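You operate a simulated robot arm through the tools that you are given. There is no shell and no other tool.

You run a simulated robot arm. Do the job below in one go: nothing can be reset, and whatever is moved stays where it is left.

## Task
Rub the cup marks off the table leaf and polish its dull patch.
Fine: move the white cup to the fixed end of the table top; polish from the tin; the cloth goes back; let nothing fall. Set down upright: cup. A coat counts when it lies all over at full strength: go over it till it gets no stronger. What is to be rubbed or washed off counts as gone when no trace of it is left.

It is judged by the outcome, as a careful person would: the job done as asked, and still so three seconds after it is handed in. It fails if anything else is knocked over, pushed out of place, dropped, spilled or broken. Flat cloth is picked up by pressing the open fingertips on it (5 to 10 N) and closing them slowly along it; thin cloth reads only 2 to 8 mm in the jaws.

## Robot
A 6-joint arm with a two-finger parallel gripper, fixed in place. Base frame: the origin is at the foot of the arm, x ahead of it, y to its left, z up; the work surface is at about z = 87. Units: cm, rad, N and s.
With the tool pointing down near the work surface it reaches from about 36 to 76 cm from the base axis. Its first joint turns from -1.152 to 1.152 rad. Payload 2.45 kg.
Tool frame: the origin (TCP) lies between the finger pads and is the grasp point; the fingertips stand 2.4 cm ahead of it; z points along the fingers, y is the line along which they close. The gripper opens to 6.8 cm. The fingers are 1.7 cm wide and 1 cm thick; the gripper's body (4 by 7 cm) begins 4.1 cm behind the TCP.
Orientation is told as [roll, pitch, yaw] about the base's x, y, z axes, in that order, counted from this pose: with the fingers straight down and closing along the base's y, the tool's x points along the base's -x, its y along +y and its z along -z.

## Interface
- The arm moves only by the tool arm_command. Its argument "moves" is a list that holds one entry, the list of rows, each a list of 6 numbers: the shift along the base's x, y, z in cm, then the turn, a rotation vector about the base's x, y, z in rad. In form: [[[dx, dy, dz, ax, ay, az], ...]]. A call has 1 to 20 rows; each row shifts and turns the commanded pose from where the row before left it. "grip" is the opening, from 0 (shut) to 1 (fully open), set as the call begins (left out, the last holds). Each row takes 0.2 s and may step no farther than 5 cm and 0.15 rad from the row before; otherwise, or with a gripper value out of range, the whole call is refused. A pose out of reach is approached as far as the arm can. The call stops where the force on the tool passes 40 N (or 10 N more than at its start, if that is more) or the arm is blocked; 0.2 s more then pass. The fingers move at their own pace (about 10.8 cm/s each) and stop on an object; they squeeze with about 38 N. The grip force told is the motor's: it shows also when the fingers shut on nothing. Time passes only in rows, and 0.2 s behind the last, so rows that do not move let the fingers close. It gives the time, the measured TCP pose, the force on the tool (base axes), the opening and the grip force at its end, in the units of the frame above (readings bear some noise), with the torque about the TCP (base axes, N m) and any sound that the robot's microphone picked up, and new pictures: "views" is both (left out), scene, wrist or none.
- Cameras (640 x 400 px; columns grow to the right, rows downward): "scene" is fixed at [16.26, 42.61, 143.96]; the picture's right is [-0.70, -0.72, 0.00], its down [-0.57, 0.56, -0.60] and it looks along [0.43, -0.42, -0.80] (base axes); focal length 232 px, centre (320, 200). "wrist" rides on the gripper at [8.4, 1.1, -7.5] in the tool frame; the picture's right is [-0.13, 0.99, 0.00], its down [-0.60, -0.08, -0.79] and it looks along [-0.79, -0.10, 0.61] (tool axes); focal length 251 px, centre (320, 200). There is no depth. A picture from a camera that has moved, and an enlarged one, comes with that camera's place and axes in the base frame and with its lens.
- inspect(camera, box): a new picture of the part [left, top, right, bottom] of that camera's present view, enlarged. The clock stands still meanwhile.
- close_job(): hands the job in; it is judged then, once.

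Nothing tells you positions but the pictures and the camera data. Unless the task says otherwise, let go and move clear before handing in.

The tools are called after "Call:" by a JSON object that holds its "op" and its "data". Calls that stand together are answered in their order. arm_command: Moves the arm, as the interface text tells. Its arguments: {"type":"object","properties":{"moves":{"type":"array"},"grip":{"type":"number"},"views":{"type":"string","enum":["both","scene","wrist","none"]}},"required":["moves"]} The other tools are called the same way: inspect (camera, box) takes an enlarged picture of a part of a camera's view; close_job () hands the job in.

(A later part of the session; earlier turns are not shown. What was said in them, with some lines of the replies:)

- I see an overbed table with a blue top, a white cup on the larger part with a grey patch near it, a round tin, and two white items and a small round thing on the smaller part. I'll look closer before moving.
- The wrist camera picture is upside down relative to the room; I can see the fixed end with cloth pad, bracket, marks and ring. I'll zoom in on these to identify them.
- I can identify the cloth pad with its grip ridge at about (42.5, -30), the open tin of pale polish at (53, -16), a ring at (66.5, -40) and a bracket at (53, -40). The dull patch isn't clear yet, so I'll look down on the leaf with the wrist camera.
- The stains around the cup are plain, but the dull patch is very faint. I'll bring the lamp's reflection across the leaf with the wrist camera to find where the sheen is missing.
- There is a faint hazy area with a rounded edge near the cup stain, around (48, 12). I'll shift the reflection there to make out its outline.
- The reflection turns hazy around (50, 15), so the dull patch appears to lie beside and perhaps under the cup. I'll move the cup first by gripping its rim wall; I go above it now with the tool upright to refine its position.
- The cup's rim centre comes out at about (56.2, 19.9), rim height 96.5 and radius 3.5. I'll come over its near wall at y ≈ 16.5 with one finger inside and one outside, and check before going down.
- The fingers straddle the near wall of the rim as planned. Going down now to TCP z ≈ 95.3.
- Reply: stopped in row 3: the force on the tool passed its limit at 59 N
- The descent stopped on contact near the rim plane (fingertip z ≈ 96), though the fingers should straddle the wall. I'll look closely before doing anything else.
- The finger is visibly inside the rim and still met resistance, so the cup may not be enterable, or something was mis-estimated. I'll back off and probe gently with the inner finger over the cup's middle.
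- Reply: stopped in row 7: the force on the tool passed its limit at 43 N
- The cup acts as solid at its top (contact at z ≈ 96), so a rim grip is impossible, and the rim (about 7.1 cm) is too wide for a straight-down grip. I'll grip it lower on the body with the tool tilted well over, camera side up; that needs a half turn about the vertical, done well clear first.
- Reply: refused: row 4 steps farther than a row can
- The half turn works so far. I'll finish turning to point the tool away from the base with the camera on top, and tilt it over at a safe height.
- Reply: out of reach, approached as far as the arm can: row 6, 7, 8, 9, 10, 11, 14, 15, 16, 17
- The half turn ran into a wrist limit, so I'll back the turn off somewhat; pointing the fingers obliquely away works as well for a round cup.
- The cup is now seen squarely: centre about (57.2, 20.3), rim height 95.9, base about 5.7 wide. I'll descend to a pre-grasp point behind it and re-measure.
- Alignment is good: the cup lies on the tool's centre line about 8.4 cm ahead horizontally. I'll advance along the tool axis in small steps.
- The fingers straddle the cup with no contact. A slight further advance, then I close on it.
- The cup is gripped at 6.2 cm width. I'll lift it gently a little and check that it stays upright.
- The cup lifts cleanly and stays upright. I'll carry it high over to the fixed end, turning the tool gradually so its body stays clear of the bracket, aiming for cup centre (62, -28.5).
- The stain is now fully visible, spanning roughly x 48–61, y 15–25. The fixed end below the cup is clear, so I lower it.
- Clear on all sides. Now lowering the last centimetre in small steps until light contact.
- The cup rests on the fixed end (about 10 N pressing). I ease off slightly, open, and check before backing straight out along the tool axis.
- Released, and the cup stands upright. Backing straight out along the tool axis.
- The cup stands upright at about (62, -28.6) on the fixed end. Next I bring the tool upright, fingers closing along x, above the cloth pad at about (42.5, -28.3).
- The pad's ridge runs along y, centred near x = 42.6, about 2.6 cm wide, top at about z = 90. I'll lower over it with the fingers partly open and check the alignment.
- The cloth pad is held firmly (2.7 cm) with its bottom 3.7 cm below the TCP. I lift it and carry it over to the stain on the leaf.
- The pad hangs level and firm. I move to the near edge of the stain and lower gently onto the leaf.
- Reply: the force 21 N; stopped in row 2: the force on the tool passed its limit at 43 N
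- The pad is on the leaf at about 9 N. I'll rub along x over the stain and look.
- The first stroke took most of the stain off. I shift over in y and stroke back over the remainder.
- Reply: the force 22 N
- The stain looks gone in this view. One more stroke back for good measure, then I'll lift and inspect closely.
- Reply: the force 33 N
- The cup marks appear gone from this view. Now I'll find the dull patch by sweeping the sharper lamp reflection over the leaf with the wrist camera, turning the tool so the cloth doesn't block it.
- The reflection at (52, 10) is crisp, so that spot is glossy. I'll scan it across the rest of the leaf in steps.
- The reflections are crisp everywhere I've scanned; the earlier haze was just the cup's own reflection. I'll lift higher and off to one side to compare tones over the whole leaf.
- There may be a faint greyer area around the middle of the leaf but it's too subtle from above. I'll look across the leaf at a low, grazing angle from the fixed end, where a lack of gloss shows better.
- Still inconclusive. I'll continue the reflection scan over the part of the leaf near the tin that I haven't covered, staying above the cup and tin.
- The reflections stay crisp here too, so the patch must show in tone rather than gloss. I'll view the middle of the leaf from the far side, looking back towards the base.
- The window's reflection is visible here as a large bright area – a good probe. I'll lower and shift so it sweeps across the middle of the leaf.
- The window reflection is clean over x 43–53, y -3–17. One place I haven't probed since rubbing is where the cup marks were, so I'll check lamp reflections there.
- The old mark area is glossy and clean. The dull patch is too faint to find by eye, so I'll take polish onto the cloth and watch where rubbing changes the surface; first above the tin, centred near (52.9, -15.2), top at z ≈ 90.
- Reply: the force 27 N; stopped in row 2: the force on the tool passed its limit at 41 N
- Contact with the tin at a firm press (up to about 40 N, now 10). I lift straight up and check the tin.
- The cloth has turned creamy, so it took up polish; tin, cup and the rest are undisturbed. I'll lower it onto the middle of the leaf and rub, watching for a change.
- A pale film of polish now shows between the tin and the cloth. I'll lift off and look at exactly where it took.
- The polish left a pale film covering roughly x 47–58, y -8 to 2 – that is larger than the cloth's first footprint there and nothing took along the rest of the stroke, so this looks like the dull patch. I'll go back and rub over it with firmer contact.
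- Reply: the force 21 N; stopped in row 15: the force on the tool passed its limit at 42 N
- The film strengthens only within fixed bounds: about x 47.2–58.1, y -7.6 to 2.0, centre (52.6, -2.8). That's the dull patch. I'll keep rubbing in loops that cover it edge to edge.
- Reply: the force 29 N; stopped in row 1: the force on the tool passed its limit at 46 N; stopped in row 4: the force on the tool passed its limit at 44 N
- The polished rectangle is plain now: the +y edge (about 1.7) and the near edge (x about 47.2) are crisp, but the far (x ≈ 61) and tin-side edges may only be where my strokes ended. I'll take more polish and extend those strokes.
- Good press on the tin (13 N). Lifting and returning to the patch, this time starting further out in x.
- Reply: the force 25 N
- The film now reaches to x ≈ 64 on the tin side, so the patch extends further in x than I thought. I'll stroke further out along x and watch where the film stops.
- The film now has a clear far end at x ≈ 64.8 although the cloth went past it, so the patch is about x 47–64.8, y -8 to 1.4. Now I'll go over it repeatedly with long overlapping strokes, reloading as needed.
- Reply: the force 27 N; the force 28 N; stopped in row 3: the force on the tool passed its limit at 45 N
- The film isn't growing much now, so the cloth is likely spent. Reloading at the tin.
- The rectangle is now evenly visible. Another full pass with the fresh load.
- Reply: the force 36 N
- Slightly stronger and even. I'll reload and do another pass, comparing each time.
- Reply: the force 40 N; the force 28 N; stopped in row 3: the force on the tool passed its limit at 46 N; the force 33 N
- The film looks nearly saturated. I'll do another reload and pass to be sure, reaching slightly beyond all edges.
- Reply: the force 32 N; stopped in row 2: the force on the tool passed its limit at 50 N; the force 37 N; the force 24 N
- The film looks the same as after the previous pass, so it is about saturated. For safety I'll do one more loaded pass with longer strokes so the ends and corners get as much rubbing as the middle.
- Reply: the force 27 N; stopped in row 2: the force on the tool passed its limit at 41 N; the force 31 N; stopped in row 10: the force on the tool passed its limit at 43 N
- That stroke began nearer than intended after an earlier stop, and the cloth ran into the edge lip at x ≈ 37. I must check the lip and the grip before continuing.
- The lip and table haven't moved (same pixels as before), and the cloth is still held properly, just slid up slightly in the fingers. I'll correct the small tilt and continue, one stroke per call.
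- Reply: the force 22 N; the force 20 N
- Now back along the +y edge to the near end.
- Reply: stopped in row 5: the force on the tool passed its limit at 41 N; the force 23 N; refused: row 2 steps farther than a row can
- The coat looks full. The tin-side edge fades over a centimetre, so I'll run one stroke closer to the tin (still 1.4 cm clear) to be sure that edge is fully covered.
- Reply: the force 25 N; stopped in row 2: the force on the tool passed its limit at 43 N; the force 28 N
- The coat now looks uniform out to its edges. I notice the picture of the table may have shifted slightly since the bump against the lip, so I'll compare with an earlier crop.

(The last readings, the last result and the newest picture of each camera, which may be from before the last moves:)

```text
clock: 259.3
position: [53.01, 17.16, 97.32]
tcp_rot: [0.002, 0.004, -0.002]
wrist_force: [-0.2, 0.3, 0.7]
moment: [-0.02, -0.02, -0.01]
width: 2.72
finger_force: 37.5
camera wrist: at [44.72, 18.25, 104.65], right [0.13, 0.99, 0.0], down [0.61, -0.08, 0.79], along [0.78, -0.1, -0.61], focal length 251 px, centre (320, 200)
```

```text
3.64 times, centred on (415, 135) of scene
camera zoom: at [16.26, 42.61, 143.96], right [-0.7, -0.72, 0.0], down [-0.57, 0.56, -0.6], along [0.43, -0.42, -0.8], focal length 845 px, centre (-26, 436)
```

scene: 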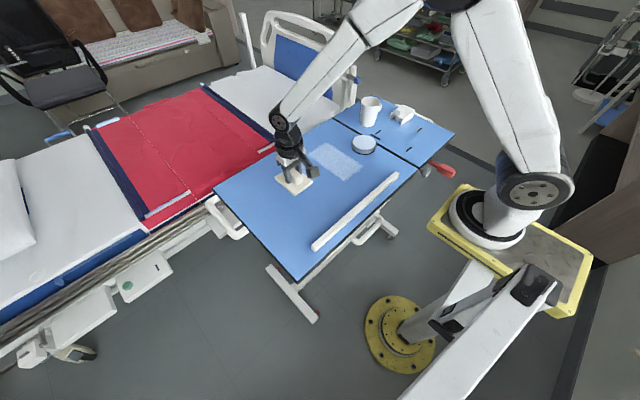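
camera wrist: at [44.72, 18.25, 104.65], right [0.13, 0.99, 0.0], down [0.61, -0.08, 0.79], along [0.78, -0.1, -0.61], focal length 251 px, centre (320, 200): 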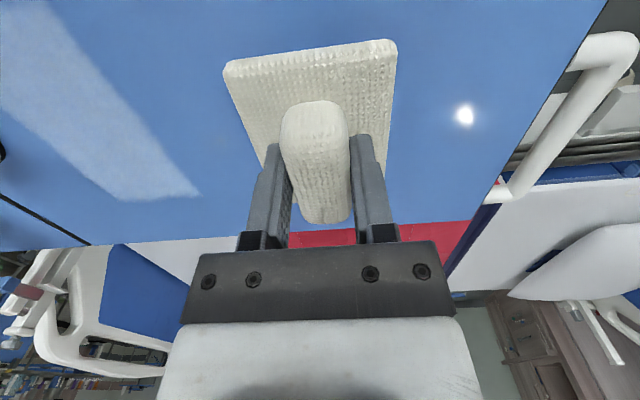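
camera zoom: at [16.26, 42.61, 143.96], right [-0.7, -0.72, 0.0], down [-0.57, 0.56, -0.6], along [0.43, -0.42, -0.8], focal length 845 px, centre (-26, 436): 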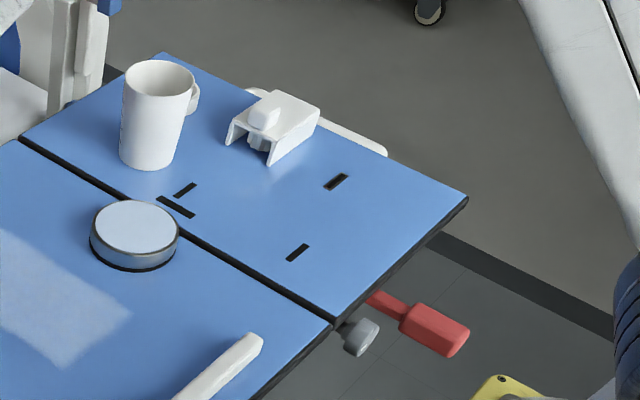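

The table is within a couple of millimetres of where it was; everything else stands as before. The coat looks even and no longer changing, so I'll carry the cloth back towards its place, turning it to its original orientation.

Call:
{"op": "arm_command", "data": {"moves": [[[-0.86, -3.8, 0.3, 0, 0, -0.131], [-0.86, -3.8, 0.3, 0, 0, -0.131], [-0.86, -3.8, 0.3, 0, 0, -0.131], [-0.86, -3.8, 0.3, 0, 0, -0.131], [-0.86, -3.8, 0.3, 0, 0, -0.131], [-0.86, -3.8, 0, 0, 0, -0.131], [-0.86, -3.8, 0, 0, 0, -0.131], [-0.86, -3.8, 0, 0, 0, -0.131], [-0.86, -3.8, 0, 0, 0, -0.131], [-0.86, -3.8, 0, 0, 0, -0.131], [-0.86, -3.8, 0, 0, 0, -0.131], [-0.86, -3.8, 0, 0, 0, -0.131], [0, 0, 0, 0, 0, 0]]], "views": "both"}}

Call:
{"op": "inspect", "data": {"camera": "scene", "box": [370, 80, 460, 180]}}

Call:
{"op": "inspect", "data": {"camera": "scene", "box": [220, 130, 400, 240]}}

Call:
{"op": "inspect", "data": {"camera": "scene", "box": [240, 155, 320, 215]}}

```text
clock: 262.1
position: [42.58, -28.72, 99.19]
tcp_rot: [-0.001, 0.005, -1.577]
wrist_force: [-0.2, -0.3, -1.1]
moment: [-0.01, -0.01, -0.02]
width: 2.74
finger_force: 37.4
camera wrist: at [43.84, -20.38, 106.62], right [0.99, -0.13, 0.0], down [-0.08, -0.61, 0.79], along [-0.11, -0.78, -0.61], focal length 251 px, centre (320, 200)
```

scene: 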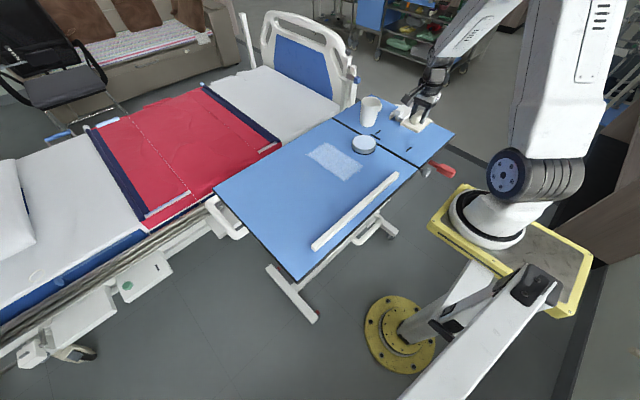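
wrist: 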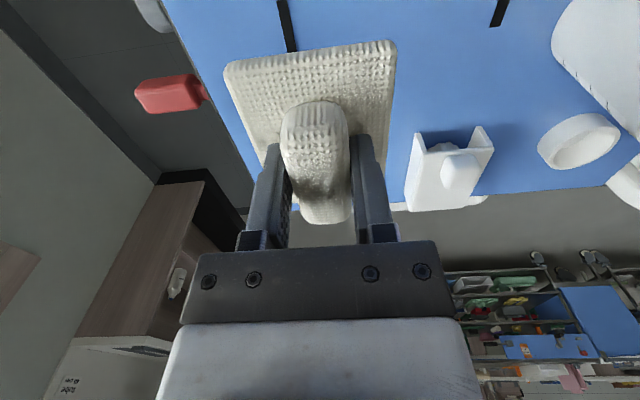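

```text
4.00 times, centred on (415, 130) of scene
camera zoom: at [16.26, 42.61, 143.96], right [-0.7, -0.71, 0.0], down [-0.57, 0.56, -0.6], along [0.43, -0.42, -0.8], focal length 929 px, centre (-60, 480)
```

zoom: 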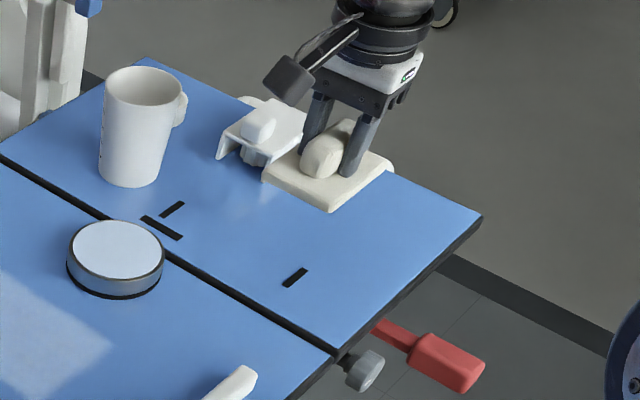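

```text
3.56 times, centred on (310, 185) of scene
camera zoom: at [16.26, 42.61, 143.96], right [-0.7, -0.71, 0.0], down [-0.57, 0.56, -0.6], along [0.43, -0.42, -0.8], focal length 826 px, centre (356, 253)
```

zoom: 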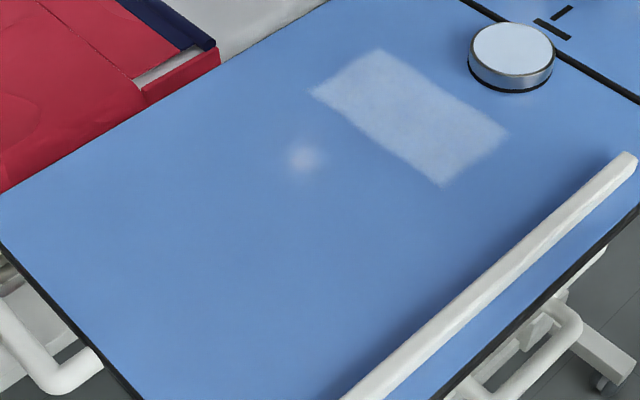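

```text
6.67 times, centred on (280, 185) of scene
camera zoom: at [16.26, 42.61, 143.96], right [-0.7, -0.71, 0.0], down [-0.57, 0.56, -0.6], along [0.43, -0.42, -0.8], focal length 1548 px, centre (587, 300)
```

zoom: 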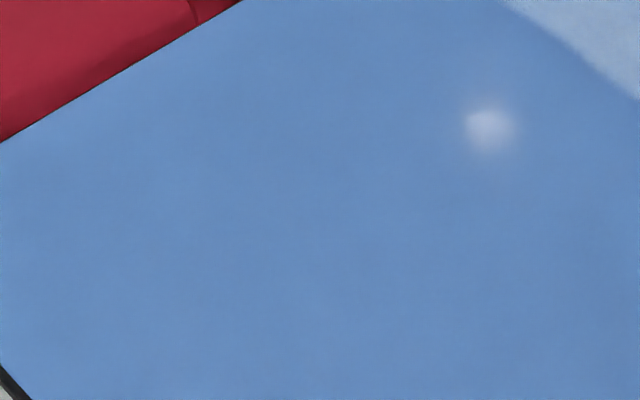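

The stained area is clean, and the coat is even. The cloth has slipped about 0.4 cm along the fingers, so I offset for that and lower it onto its original place.

Call:
{"op": "arm_command", "data": {"moves": [[[0.07, 0.5, 0, 0, 0, 0.005], [0, 0, -2.5, 0, 0, 0], [0, 0, -2.5, 0, 0, 0], [0, 0, -2, 0, 0, 0], [0, 0, -1, 0, 0, 0], [0, 0, 0, 0, 0, 0]]], "views": "both"}}

Call:
{"op": "inspect", "data": {"camera": "scene", "box": [370, 100, 450, 165]}}

```text
clock: 263.5
position: [42.75, -28.08, 91.0]
tcp_rot: [0.001, 0.003, -1.569]
wrist_force: [0.5, 0.7, -0.5]
moment: [0.02, 0.0, -0.01]
width: 2.76
finger_force: 37.7
camera wrist: at [43.95, -19.81, 98.34], right [0.99, -0.13, 0.0], down [-0.08, -0.61, 0.79], along [-0.1, -0.78, -0.61], focal length 251 px, centre (320, 200)
```

scene: 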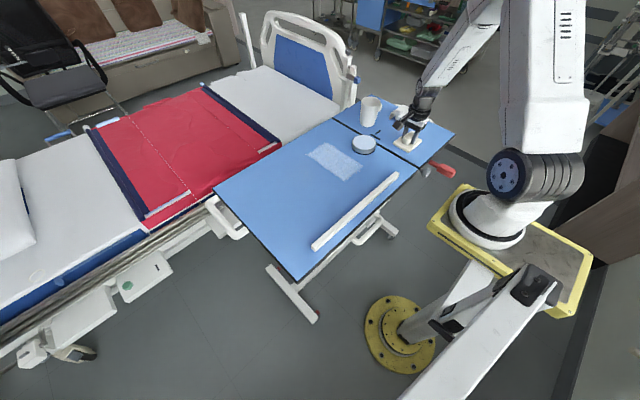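
wrist: 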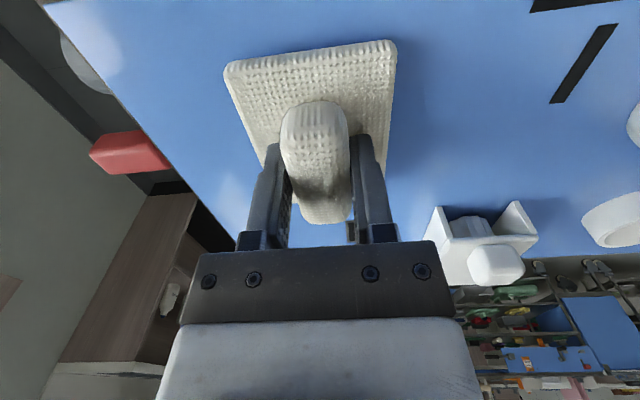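

```text
6.15 times, centred on (410, 132) of scene
camera zoom: at [16.26, 42.61, 143.96], right [-0.7, -0.72, 0.0], down [-0.57, 0.56, -0.6], along [0.43, -0.42, -0.8], focal length 1429 px, centre (-234, 615)
```

zoom: 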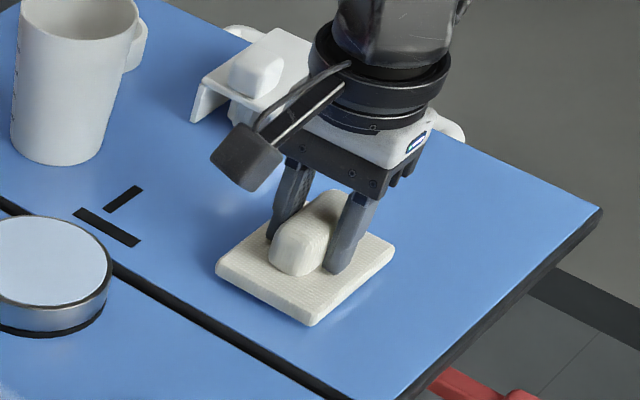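

Call:
{"op": "arm_command", "data": {"moves": [[[-0.2, 0.4, -0.2, 0, 0, 0], [0, 0, -0.15, 0, 0, 0], [0, 0, 0, 0, 0, 0]]], "views": "none"}}

Call:
{"op": "arm_command", "data": {"moves": [[[0, 0, -0.1, 0, 0, 0], [0, 0, 0, 0, 0, 0]]], "views": "none"}}

Call:
{"op": "arm_command", "data": {"moves": [[[0, 0, -0.08, 0, 0, 0], [0, 0, 0, 0, 0, 0]]], "views": "none"}}

```text
clock: 264.3
position: [42.72, -27.72, 90.55]
tcp_rot: [0.004, 0.006, -1.57]
wrist_force: [-0.9, -0.7, -0.6]
moment: [-0.01, 0.03, 0.01]
width: 2.74
finger_force: 38.2
```

```text
clock: 264.9
position: [42.53, -27.63, 90.43]
tcp_rot: [0.001, 0.003, -1.57]
wrist_force: [-3.4, 3.9, 11.0]
moment: [-0.46, 0.24, -0.18]
width: 2.73
finger_force: 38.1
```

```text
clock: 265.5
position: [42.65, -27.67, 90.44]
tcp_rot: [0.002, 0.002, -1.571]
wrist_force: [-10.2, 5.0, 28.9]
moment: [-0.11, 0.37, -0.03]
width: 2.74
finger_force: 38.0
```

The cloth is down on the table. I ease off the pressure, then open partway as I had at pickup.

Call:
{"op": "arm_command", "data": {"moves": [[[0, 0, 0.1, 0, 0, 0], [0, 0, 0, 0, 0, 0]]], "views": "none"}}

Call:
{"op": "arm_command", "data": {"moves": [[[0, 0, 0, 0, 0, 0], [0, 0, 0, 0, 0, 0], [0, 0, 0, 0, 0, 0]]], "views": "both", "grip": 0.65}}

Call:
{"op": "inspect", "data": {"camera": "scene", "box": [370, 100, 450, 165]}}

```text
clock: 266.1
position: [42.79, -27.73, 90.52]
tcp_rot: [0.002, 0.003, -1.571]
wrist_force: [-4.6, 4.5, 20.1]
moment: [0.02, 0.12, -0.01]
width: 2.72
finger_force: 37.6
```

```text
clock: 266.9
position: [42.76, -27.67, 90.62]
tcp_rot: [0.002, 0.005, -1.569]
wrist_force: [4.2, -4.0, 11.2]
moment: [-0.15, -0.01, 0.05]
width: 4.02
finger_force: 0.1
camera wrist: at [43.83, -19.42, 97.89], right [0.99, -0.13, 0.0], down [-0.08, -0.61, 0.79], along [-0.1, -0.78, -0.61], focal length 251 px, centre (320, 200)
```

scene: 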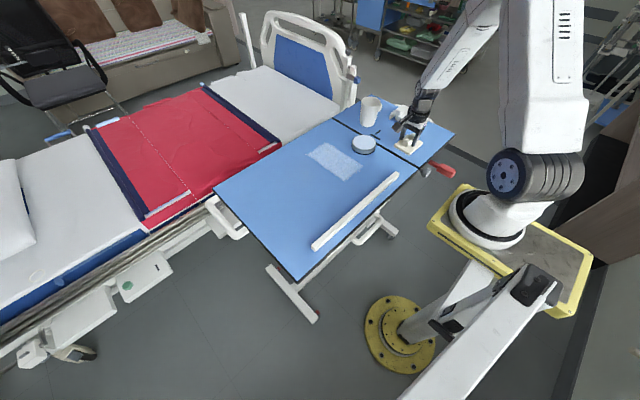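
wrist: 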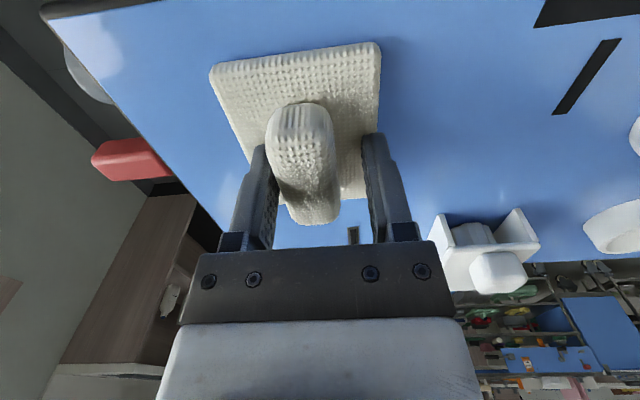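

```text
6.15 times, centred on (410, 132) of scene
camera zoom: at [16.25, 42.61, 143.96], right [-0.7, -0.72, 0.0], down [-0.57, 0.56, -0.6], along [0.43, -0.42, -0.8], focal length 1429 px, centre (-234, 615)
```

zoom: 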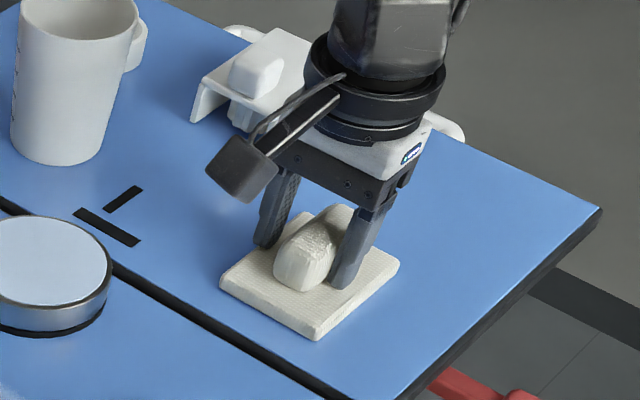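

The fingers are off the ridge and the cloth lies almost exactly where it was. I rise straight up.

Call:
{"op": "arm_command", "data": {"moves": [[[0, 0, 0.3, 0, 0, 0], [0, 0, 0.7, 0, 0, 0], [0, 0, 1.5, 0, 0, 0], [0, 0, 3, 0, 0, 0], [0, 0, 4, 0, 0, 0], [0, 0, 0, 0, 0, 0]]], "views": "both"}}

Call:
{"op": "inspect", "data": {"camera": "scene", "box": [370, 100, 450, 165]}}

```text
clock: 268.3
position: [42.6, -27.89, 99.93]
tcp_rot: [0.0, 0.006, -1.57]
wrist_force: [1.1, 0.9, -0.4]
moment: [0.03, 0.01, 0.03]
width: 4.42
finger_force: 0.2
camera wrist: at [43.81, -19.55, 107.32], right [0.99, -0.13, 0.0], down [-0.08, -0.61, 0.79], along [-0.1, -0.78, -0.61], focal length 251 px, centre (320, 200)
```

scene: 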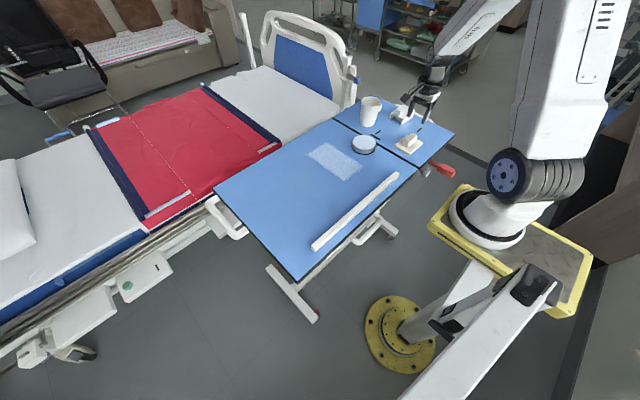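
wrist: 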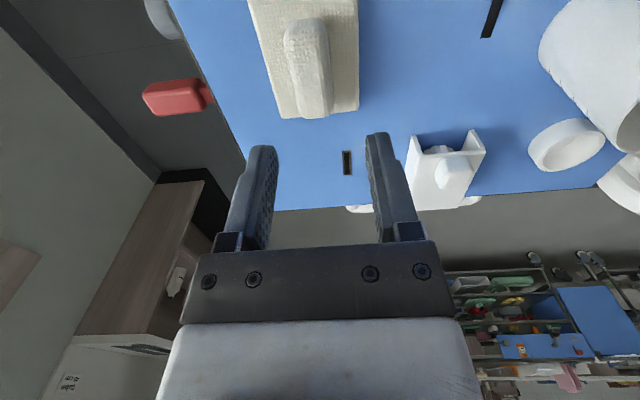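

```text
6.15 times, centred on (410, 132) of scene
camera zoom: at [16.26, 42.61, 143.96], right [-0.7, -0.72, 0.0], down [-0.57, 0.56, -0.6], along [0.43, -0.42, -0.8], focal length 1429 px, centre (-234, 615)
```

zoom: 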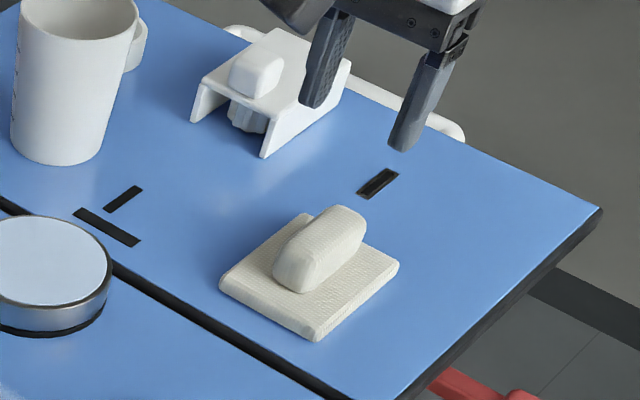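

The cloth is back on its spot. Before handing in I'll take a close look at the coat and the rest of the leaf from above.

Call:
{"op": "arm_command", "data": {"moves": [[[0, 2, 1.5, 0, 0, 0.15], [0, 2, 1.5, 0, 0, 0.15], [0, 2, 1.5, 0, 0, 0.15], [0, 2, 1.5, 0, 0, 0.15], [0, 2, 1, 0, 0, 0.15], [0, 2, 1, 0, 0, 0.15], [0, 2, 1, 0, 0, 0.15], [0, 2, 1, 0, 0, 0.15], [0, 2, 1, 0, 0, 0.15], [0, 2, 0, 0, 0, 0.15], [0, 2, 0, 0, 0.1, 0.07], [0, 2, 0, 0, 0.15, 0], [0, 0, 0, 0, 0.15, 0], [0, 0, 0, 0, 0.15, 0], [0, 0, 0, 0, 0, 0]]], "views": "both", "grip": 1.0}}

Call:
{"op": "inspect", "data": {"camera": "wrist", "box": [160, 80, 460, 260]}}

Call:
{"op": "inspect", "data": {"camera": "wrist", "box": [400, 60, 640, 260]}}

```text
clock: 271.5
position: [42.59, -3.53, 111.06]
tcp_rot: [-0.004, 0.556, -0.001]
wrist_force: [0.0, 0.3, 0.1]
moment: [0.03, 0.01, 0.01]
width: 6.78
finger_force: 0.0
camera wrist: at [39.5, -2.53, 121.73], right [0.11, 0.99, -0.07], down [0.93, -0.08, 0.35], along [0.35, -0.1, -0.93], focal length 251 px, centre (320, 200)
```

scene: 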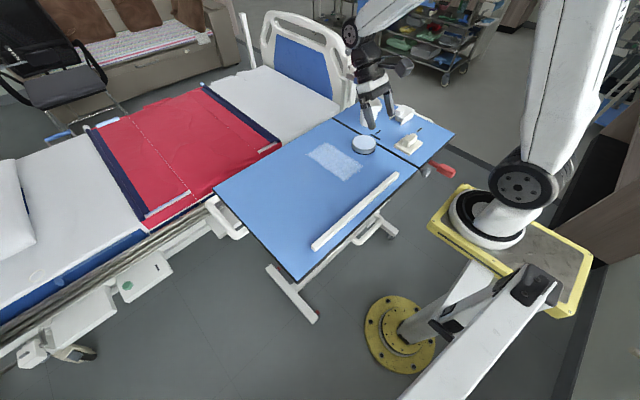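
wrist: 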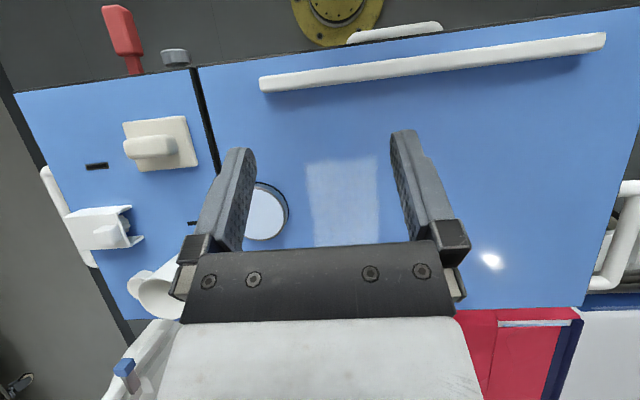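

```text
2.13 times, centred on (310, 170) of wrist
camera zoom: at [39.5, -2.53, 121.73], right [0.11, 0.99, -0.07], down [0.93, -0.08, 0.35], along [0.35, -0.1, -0.93], focal length 536 px, centre (341, 264)
```

zoom: 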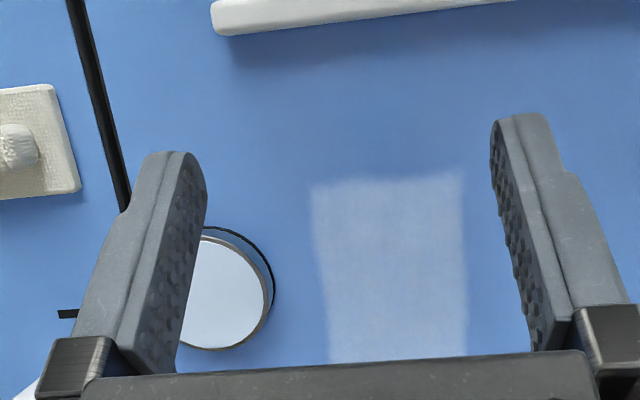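

```text
2.00 times, centred on (520, 160) of wrist
camera zoom: at [39.5, -2.53, 121.73], right [0.11, 0.99, -0.07], down [0.93, -0.08, 0.35], along [0.35, -0.1, -0.93], focal length 503 px, centre (-80, 280)
```

zoom: 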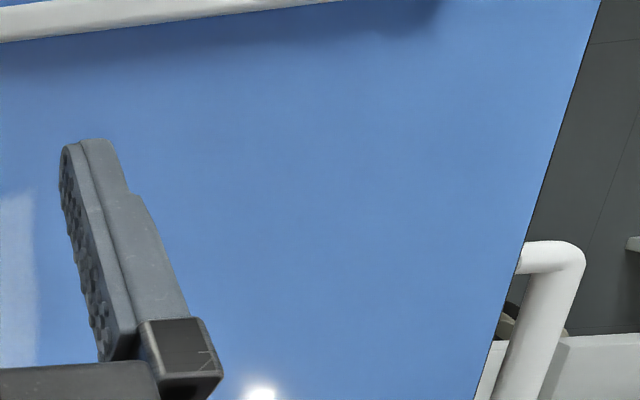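

Call:
{"op": "arm_command", "data": {"moves": [[[3, 3, 0, 0, 0, 0], [3, 3, 0, 0, 0, 0], [3, 3, 0, 0, 0, 0], [0, 3, 0, 0, 0, 0], [0, 0, 0, 0, 0, 0]]], "views": "wrist"}}

Call:
{"op": "inspect", "data": {"camera": "wrist", "box": [80, 80, 380, 260]}}

Call:
{"op": "inspect", "data": {"camera": "scene", "box": [300, 120, 400, 200]}}

```text
clock: 272.7
position: [51.67, 8.64, 111.07]
tcp_rot: [-0.003, 0.555, 0.001]
wrist_force: [0.3, 0.5, 0.2]
moment: [0.01, 0.02, 0.01]
width: 6.81
finger_force: 0.0
camera wrist: at [48.51, 9.71, 121.69], right [0.11, 0.99, -0.07], down [0.93, -0.08, 0.36], along [0.35, -0.1, -0.93], focal length 251 px, centre (320, 200)
```

wrist: 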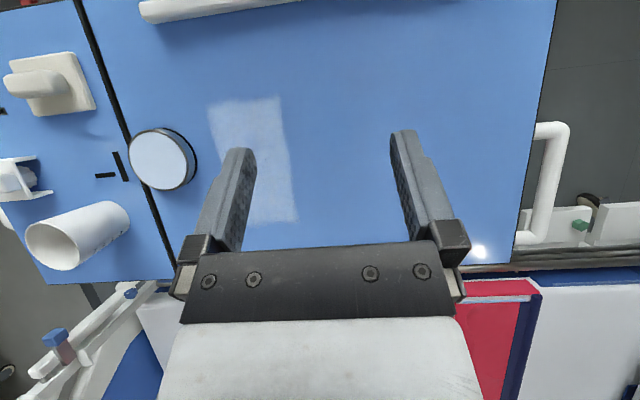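

```text
2.13 times, centred on (230, 170) of wrist
camera zoom: at [48.51, 9.71, 121.69], right [0.11, 0.99, -0.07], down [0.93, -0.08, 0.36], along [0.35, -0.1, -0.93], focal length 536 px, centre (512, 264)
```

zoom: 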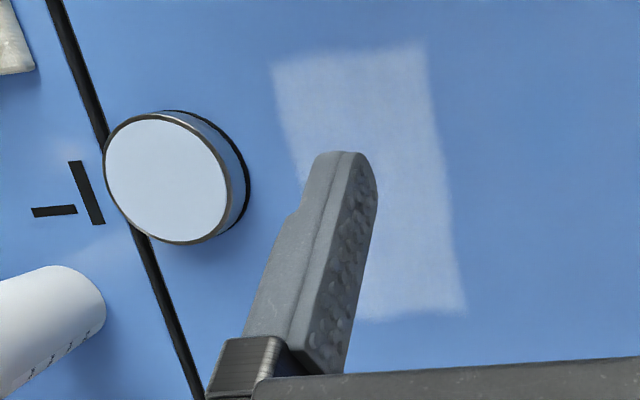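

```text
5.00 times, centred on (350, 160) of scene
camera zoom: at [16.26, 42.61, 143.96], right [-0.7, -0.72, 0.0], down [-0.57, 0.56, -0.6], along [0.43, -0.42, -0.8], focal length 1161 px, centre (170, 400)
```

zoom: 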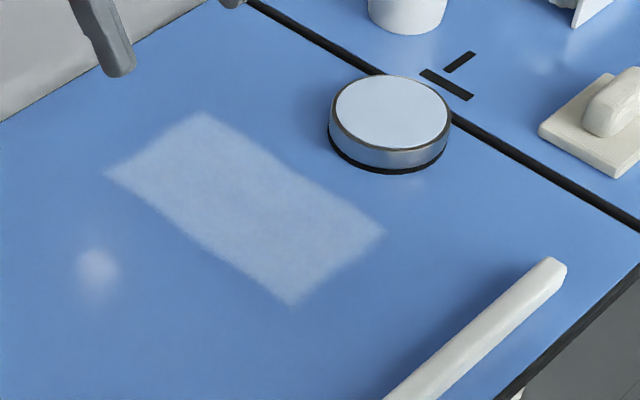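

The coat is even from every angle, the marks are gone, the cup stands on the fixed end, and the cloth, tin and the rest are in place. I'll bring the arm up to its neutral pose and take a last look.

Call:
{"op": "arm_command", "data": {"moves": [[[-2, -2, 1, 0, -0.14, 0], [-2, -2, 1, 0, -0.14, 0], [-2, -2, 1, 0, -0.14, 0], [-2, -2, 1, 0, -0.135, 0], [0, -1.5, 0, 0, 0, 0], [0, 0, 0, 0, 0, 0]]], "views": "both"}}

Call:
{"op": "inspect", "data": {"camera": "scene", "box": [200, 80, 460, 280]}}

Call:
{"op": "inspect", "data": {"camera": "scene", "box": [340, 85, 460, 165]}}

```text
clock: 274.1
position: [43.82, -1.37, 115.12]
tcp_rot: [-0.004, -0.001, -0.001]
wrist_force: [0.1, 0.3, 0.8]
moment: [0.0, 0.0, 0.02]
width: 6.8
finger_force: 0.0
camera wrist: at [35.42, -0.32, 122.43], right [0.13, 0.99, 0.0], down [0.6, -0.08, 0.79], along [0.79, -0.1, -0.61], focal length 251 px, centre (320, 200)
```

scene: 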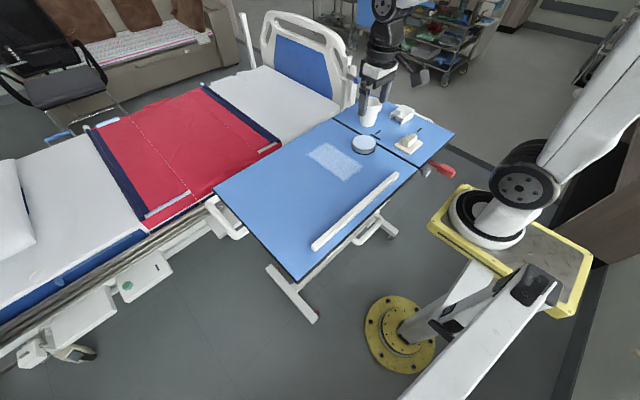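
wrist: 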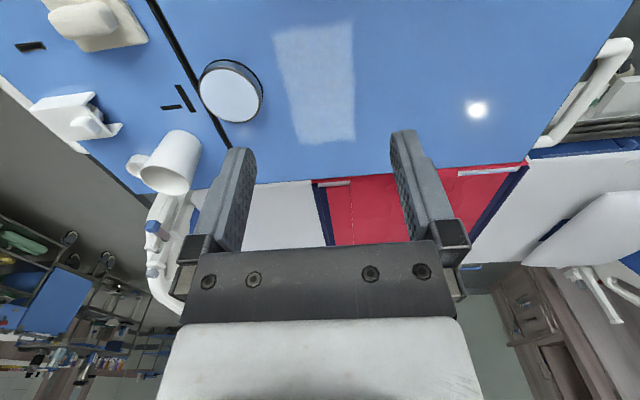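

```text
2.00 times, centred on (330, 180) of scene
camera zoom: at [16.26, 42.61, 143.96], right [-0.7, -0.72, 0.0], down [-0.57, 0.56, -0.6], along [0.43, -0.42, -0.8], focal length 464 px, centre (300, 240)
```

zoom: 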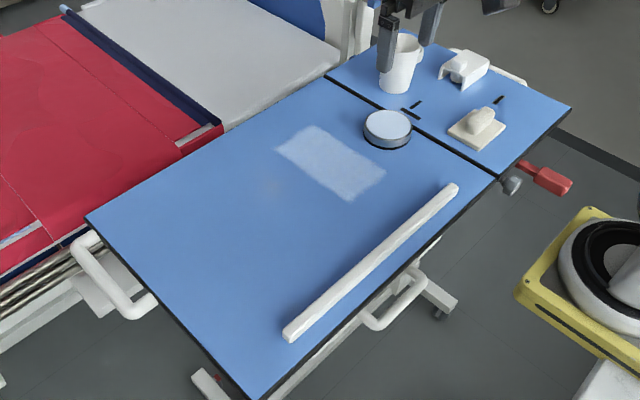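

```text
5.00 times, centred on (400, 125) of scene
camera zoom: at [16.26, 42.61, 143.96], right [-0.7, -0.72, 0.0], down [-0.57, 0.56, -0.6], along [0.43, -0.42, -0.8], focal length 1161 px, centre (-80, 575)
```

zoom: 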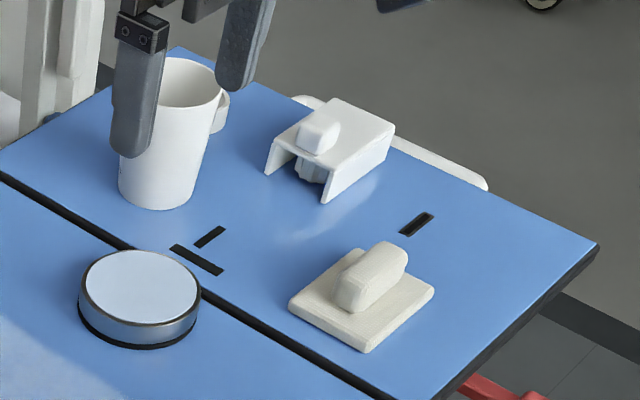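

Everything is in place: the marks are gone, the coat is even over the whole patch, and the cup stands upright on the fixed end. The cloth is back on its spot, and the tin, ring and bracket are where they were. I'm handing the job in.

Call:
{"op": "close_job", "data": {}}

```text
The job is handed in.
```

The job is handed in: the cup marks are rubbed off the leaf, and its dull patch carries an even coat of polish from the tin. I have not seen the judge's result.

- **Cup marks:** No trace shows in any of the pictures.
- **Dull patch:** It turned out to be a rectangle of about 18 by 9.5 cm beside the tin. I went over it with five loads of polish. The last two passes looked no stronger than the one before, but I could only judge that from the pictures.
- **Cup:** It stands upright on the fixed end, clear of the other things. I had to grip it low on its body, because the rim was too wide for the gripper and the fingers could not get inside the top.
- **Cloth:** It is back where it lay, within a few millimetres. It is cream-coloured now from the polish.
- **One bump:** During the last polishing pass the cloth ran into the white edge lip at about 43 N. The pictures suggest the table shifted by roughly 2 mm. Nothing on it fell or moved separately, and I left it as it was.
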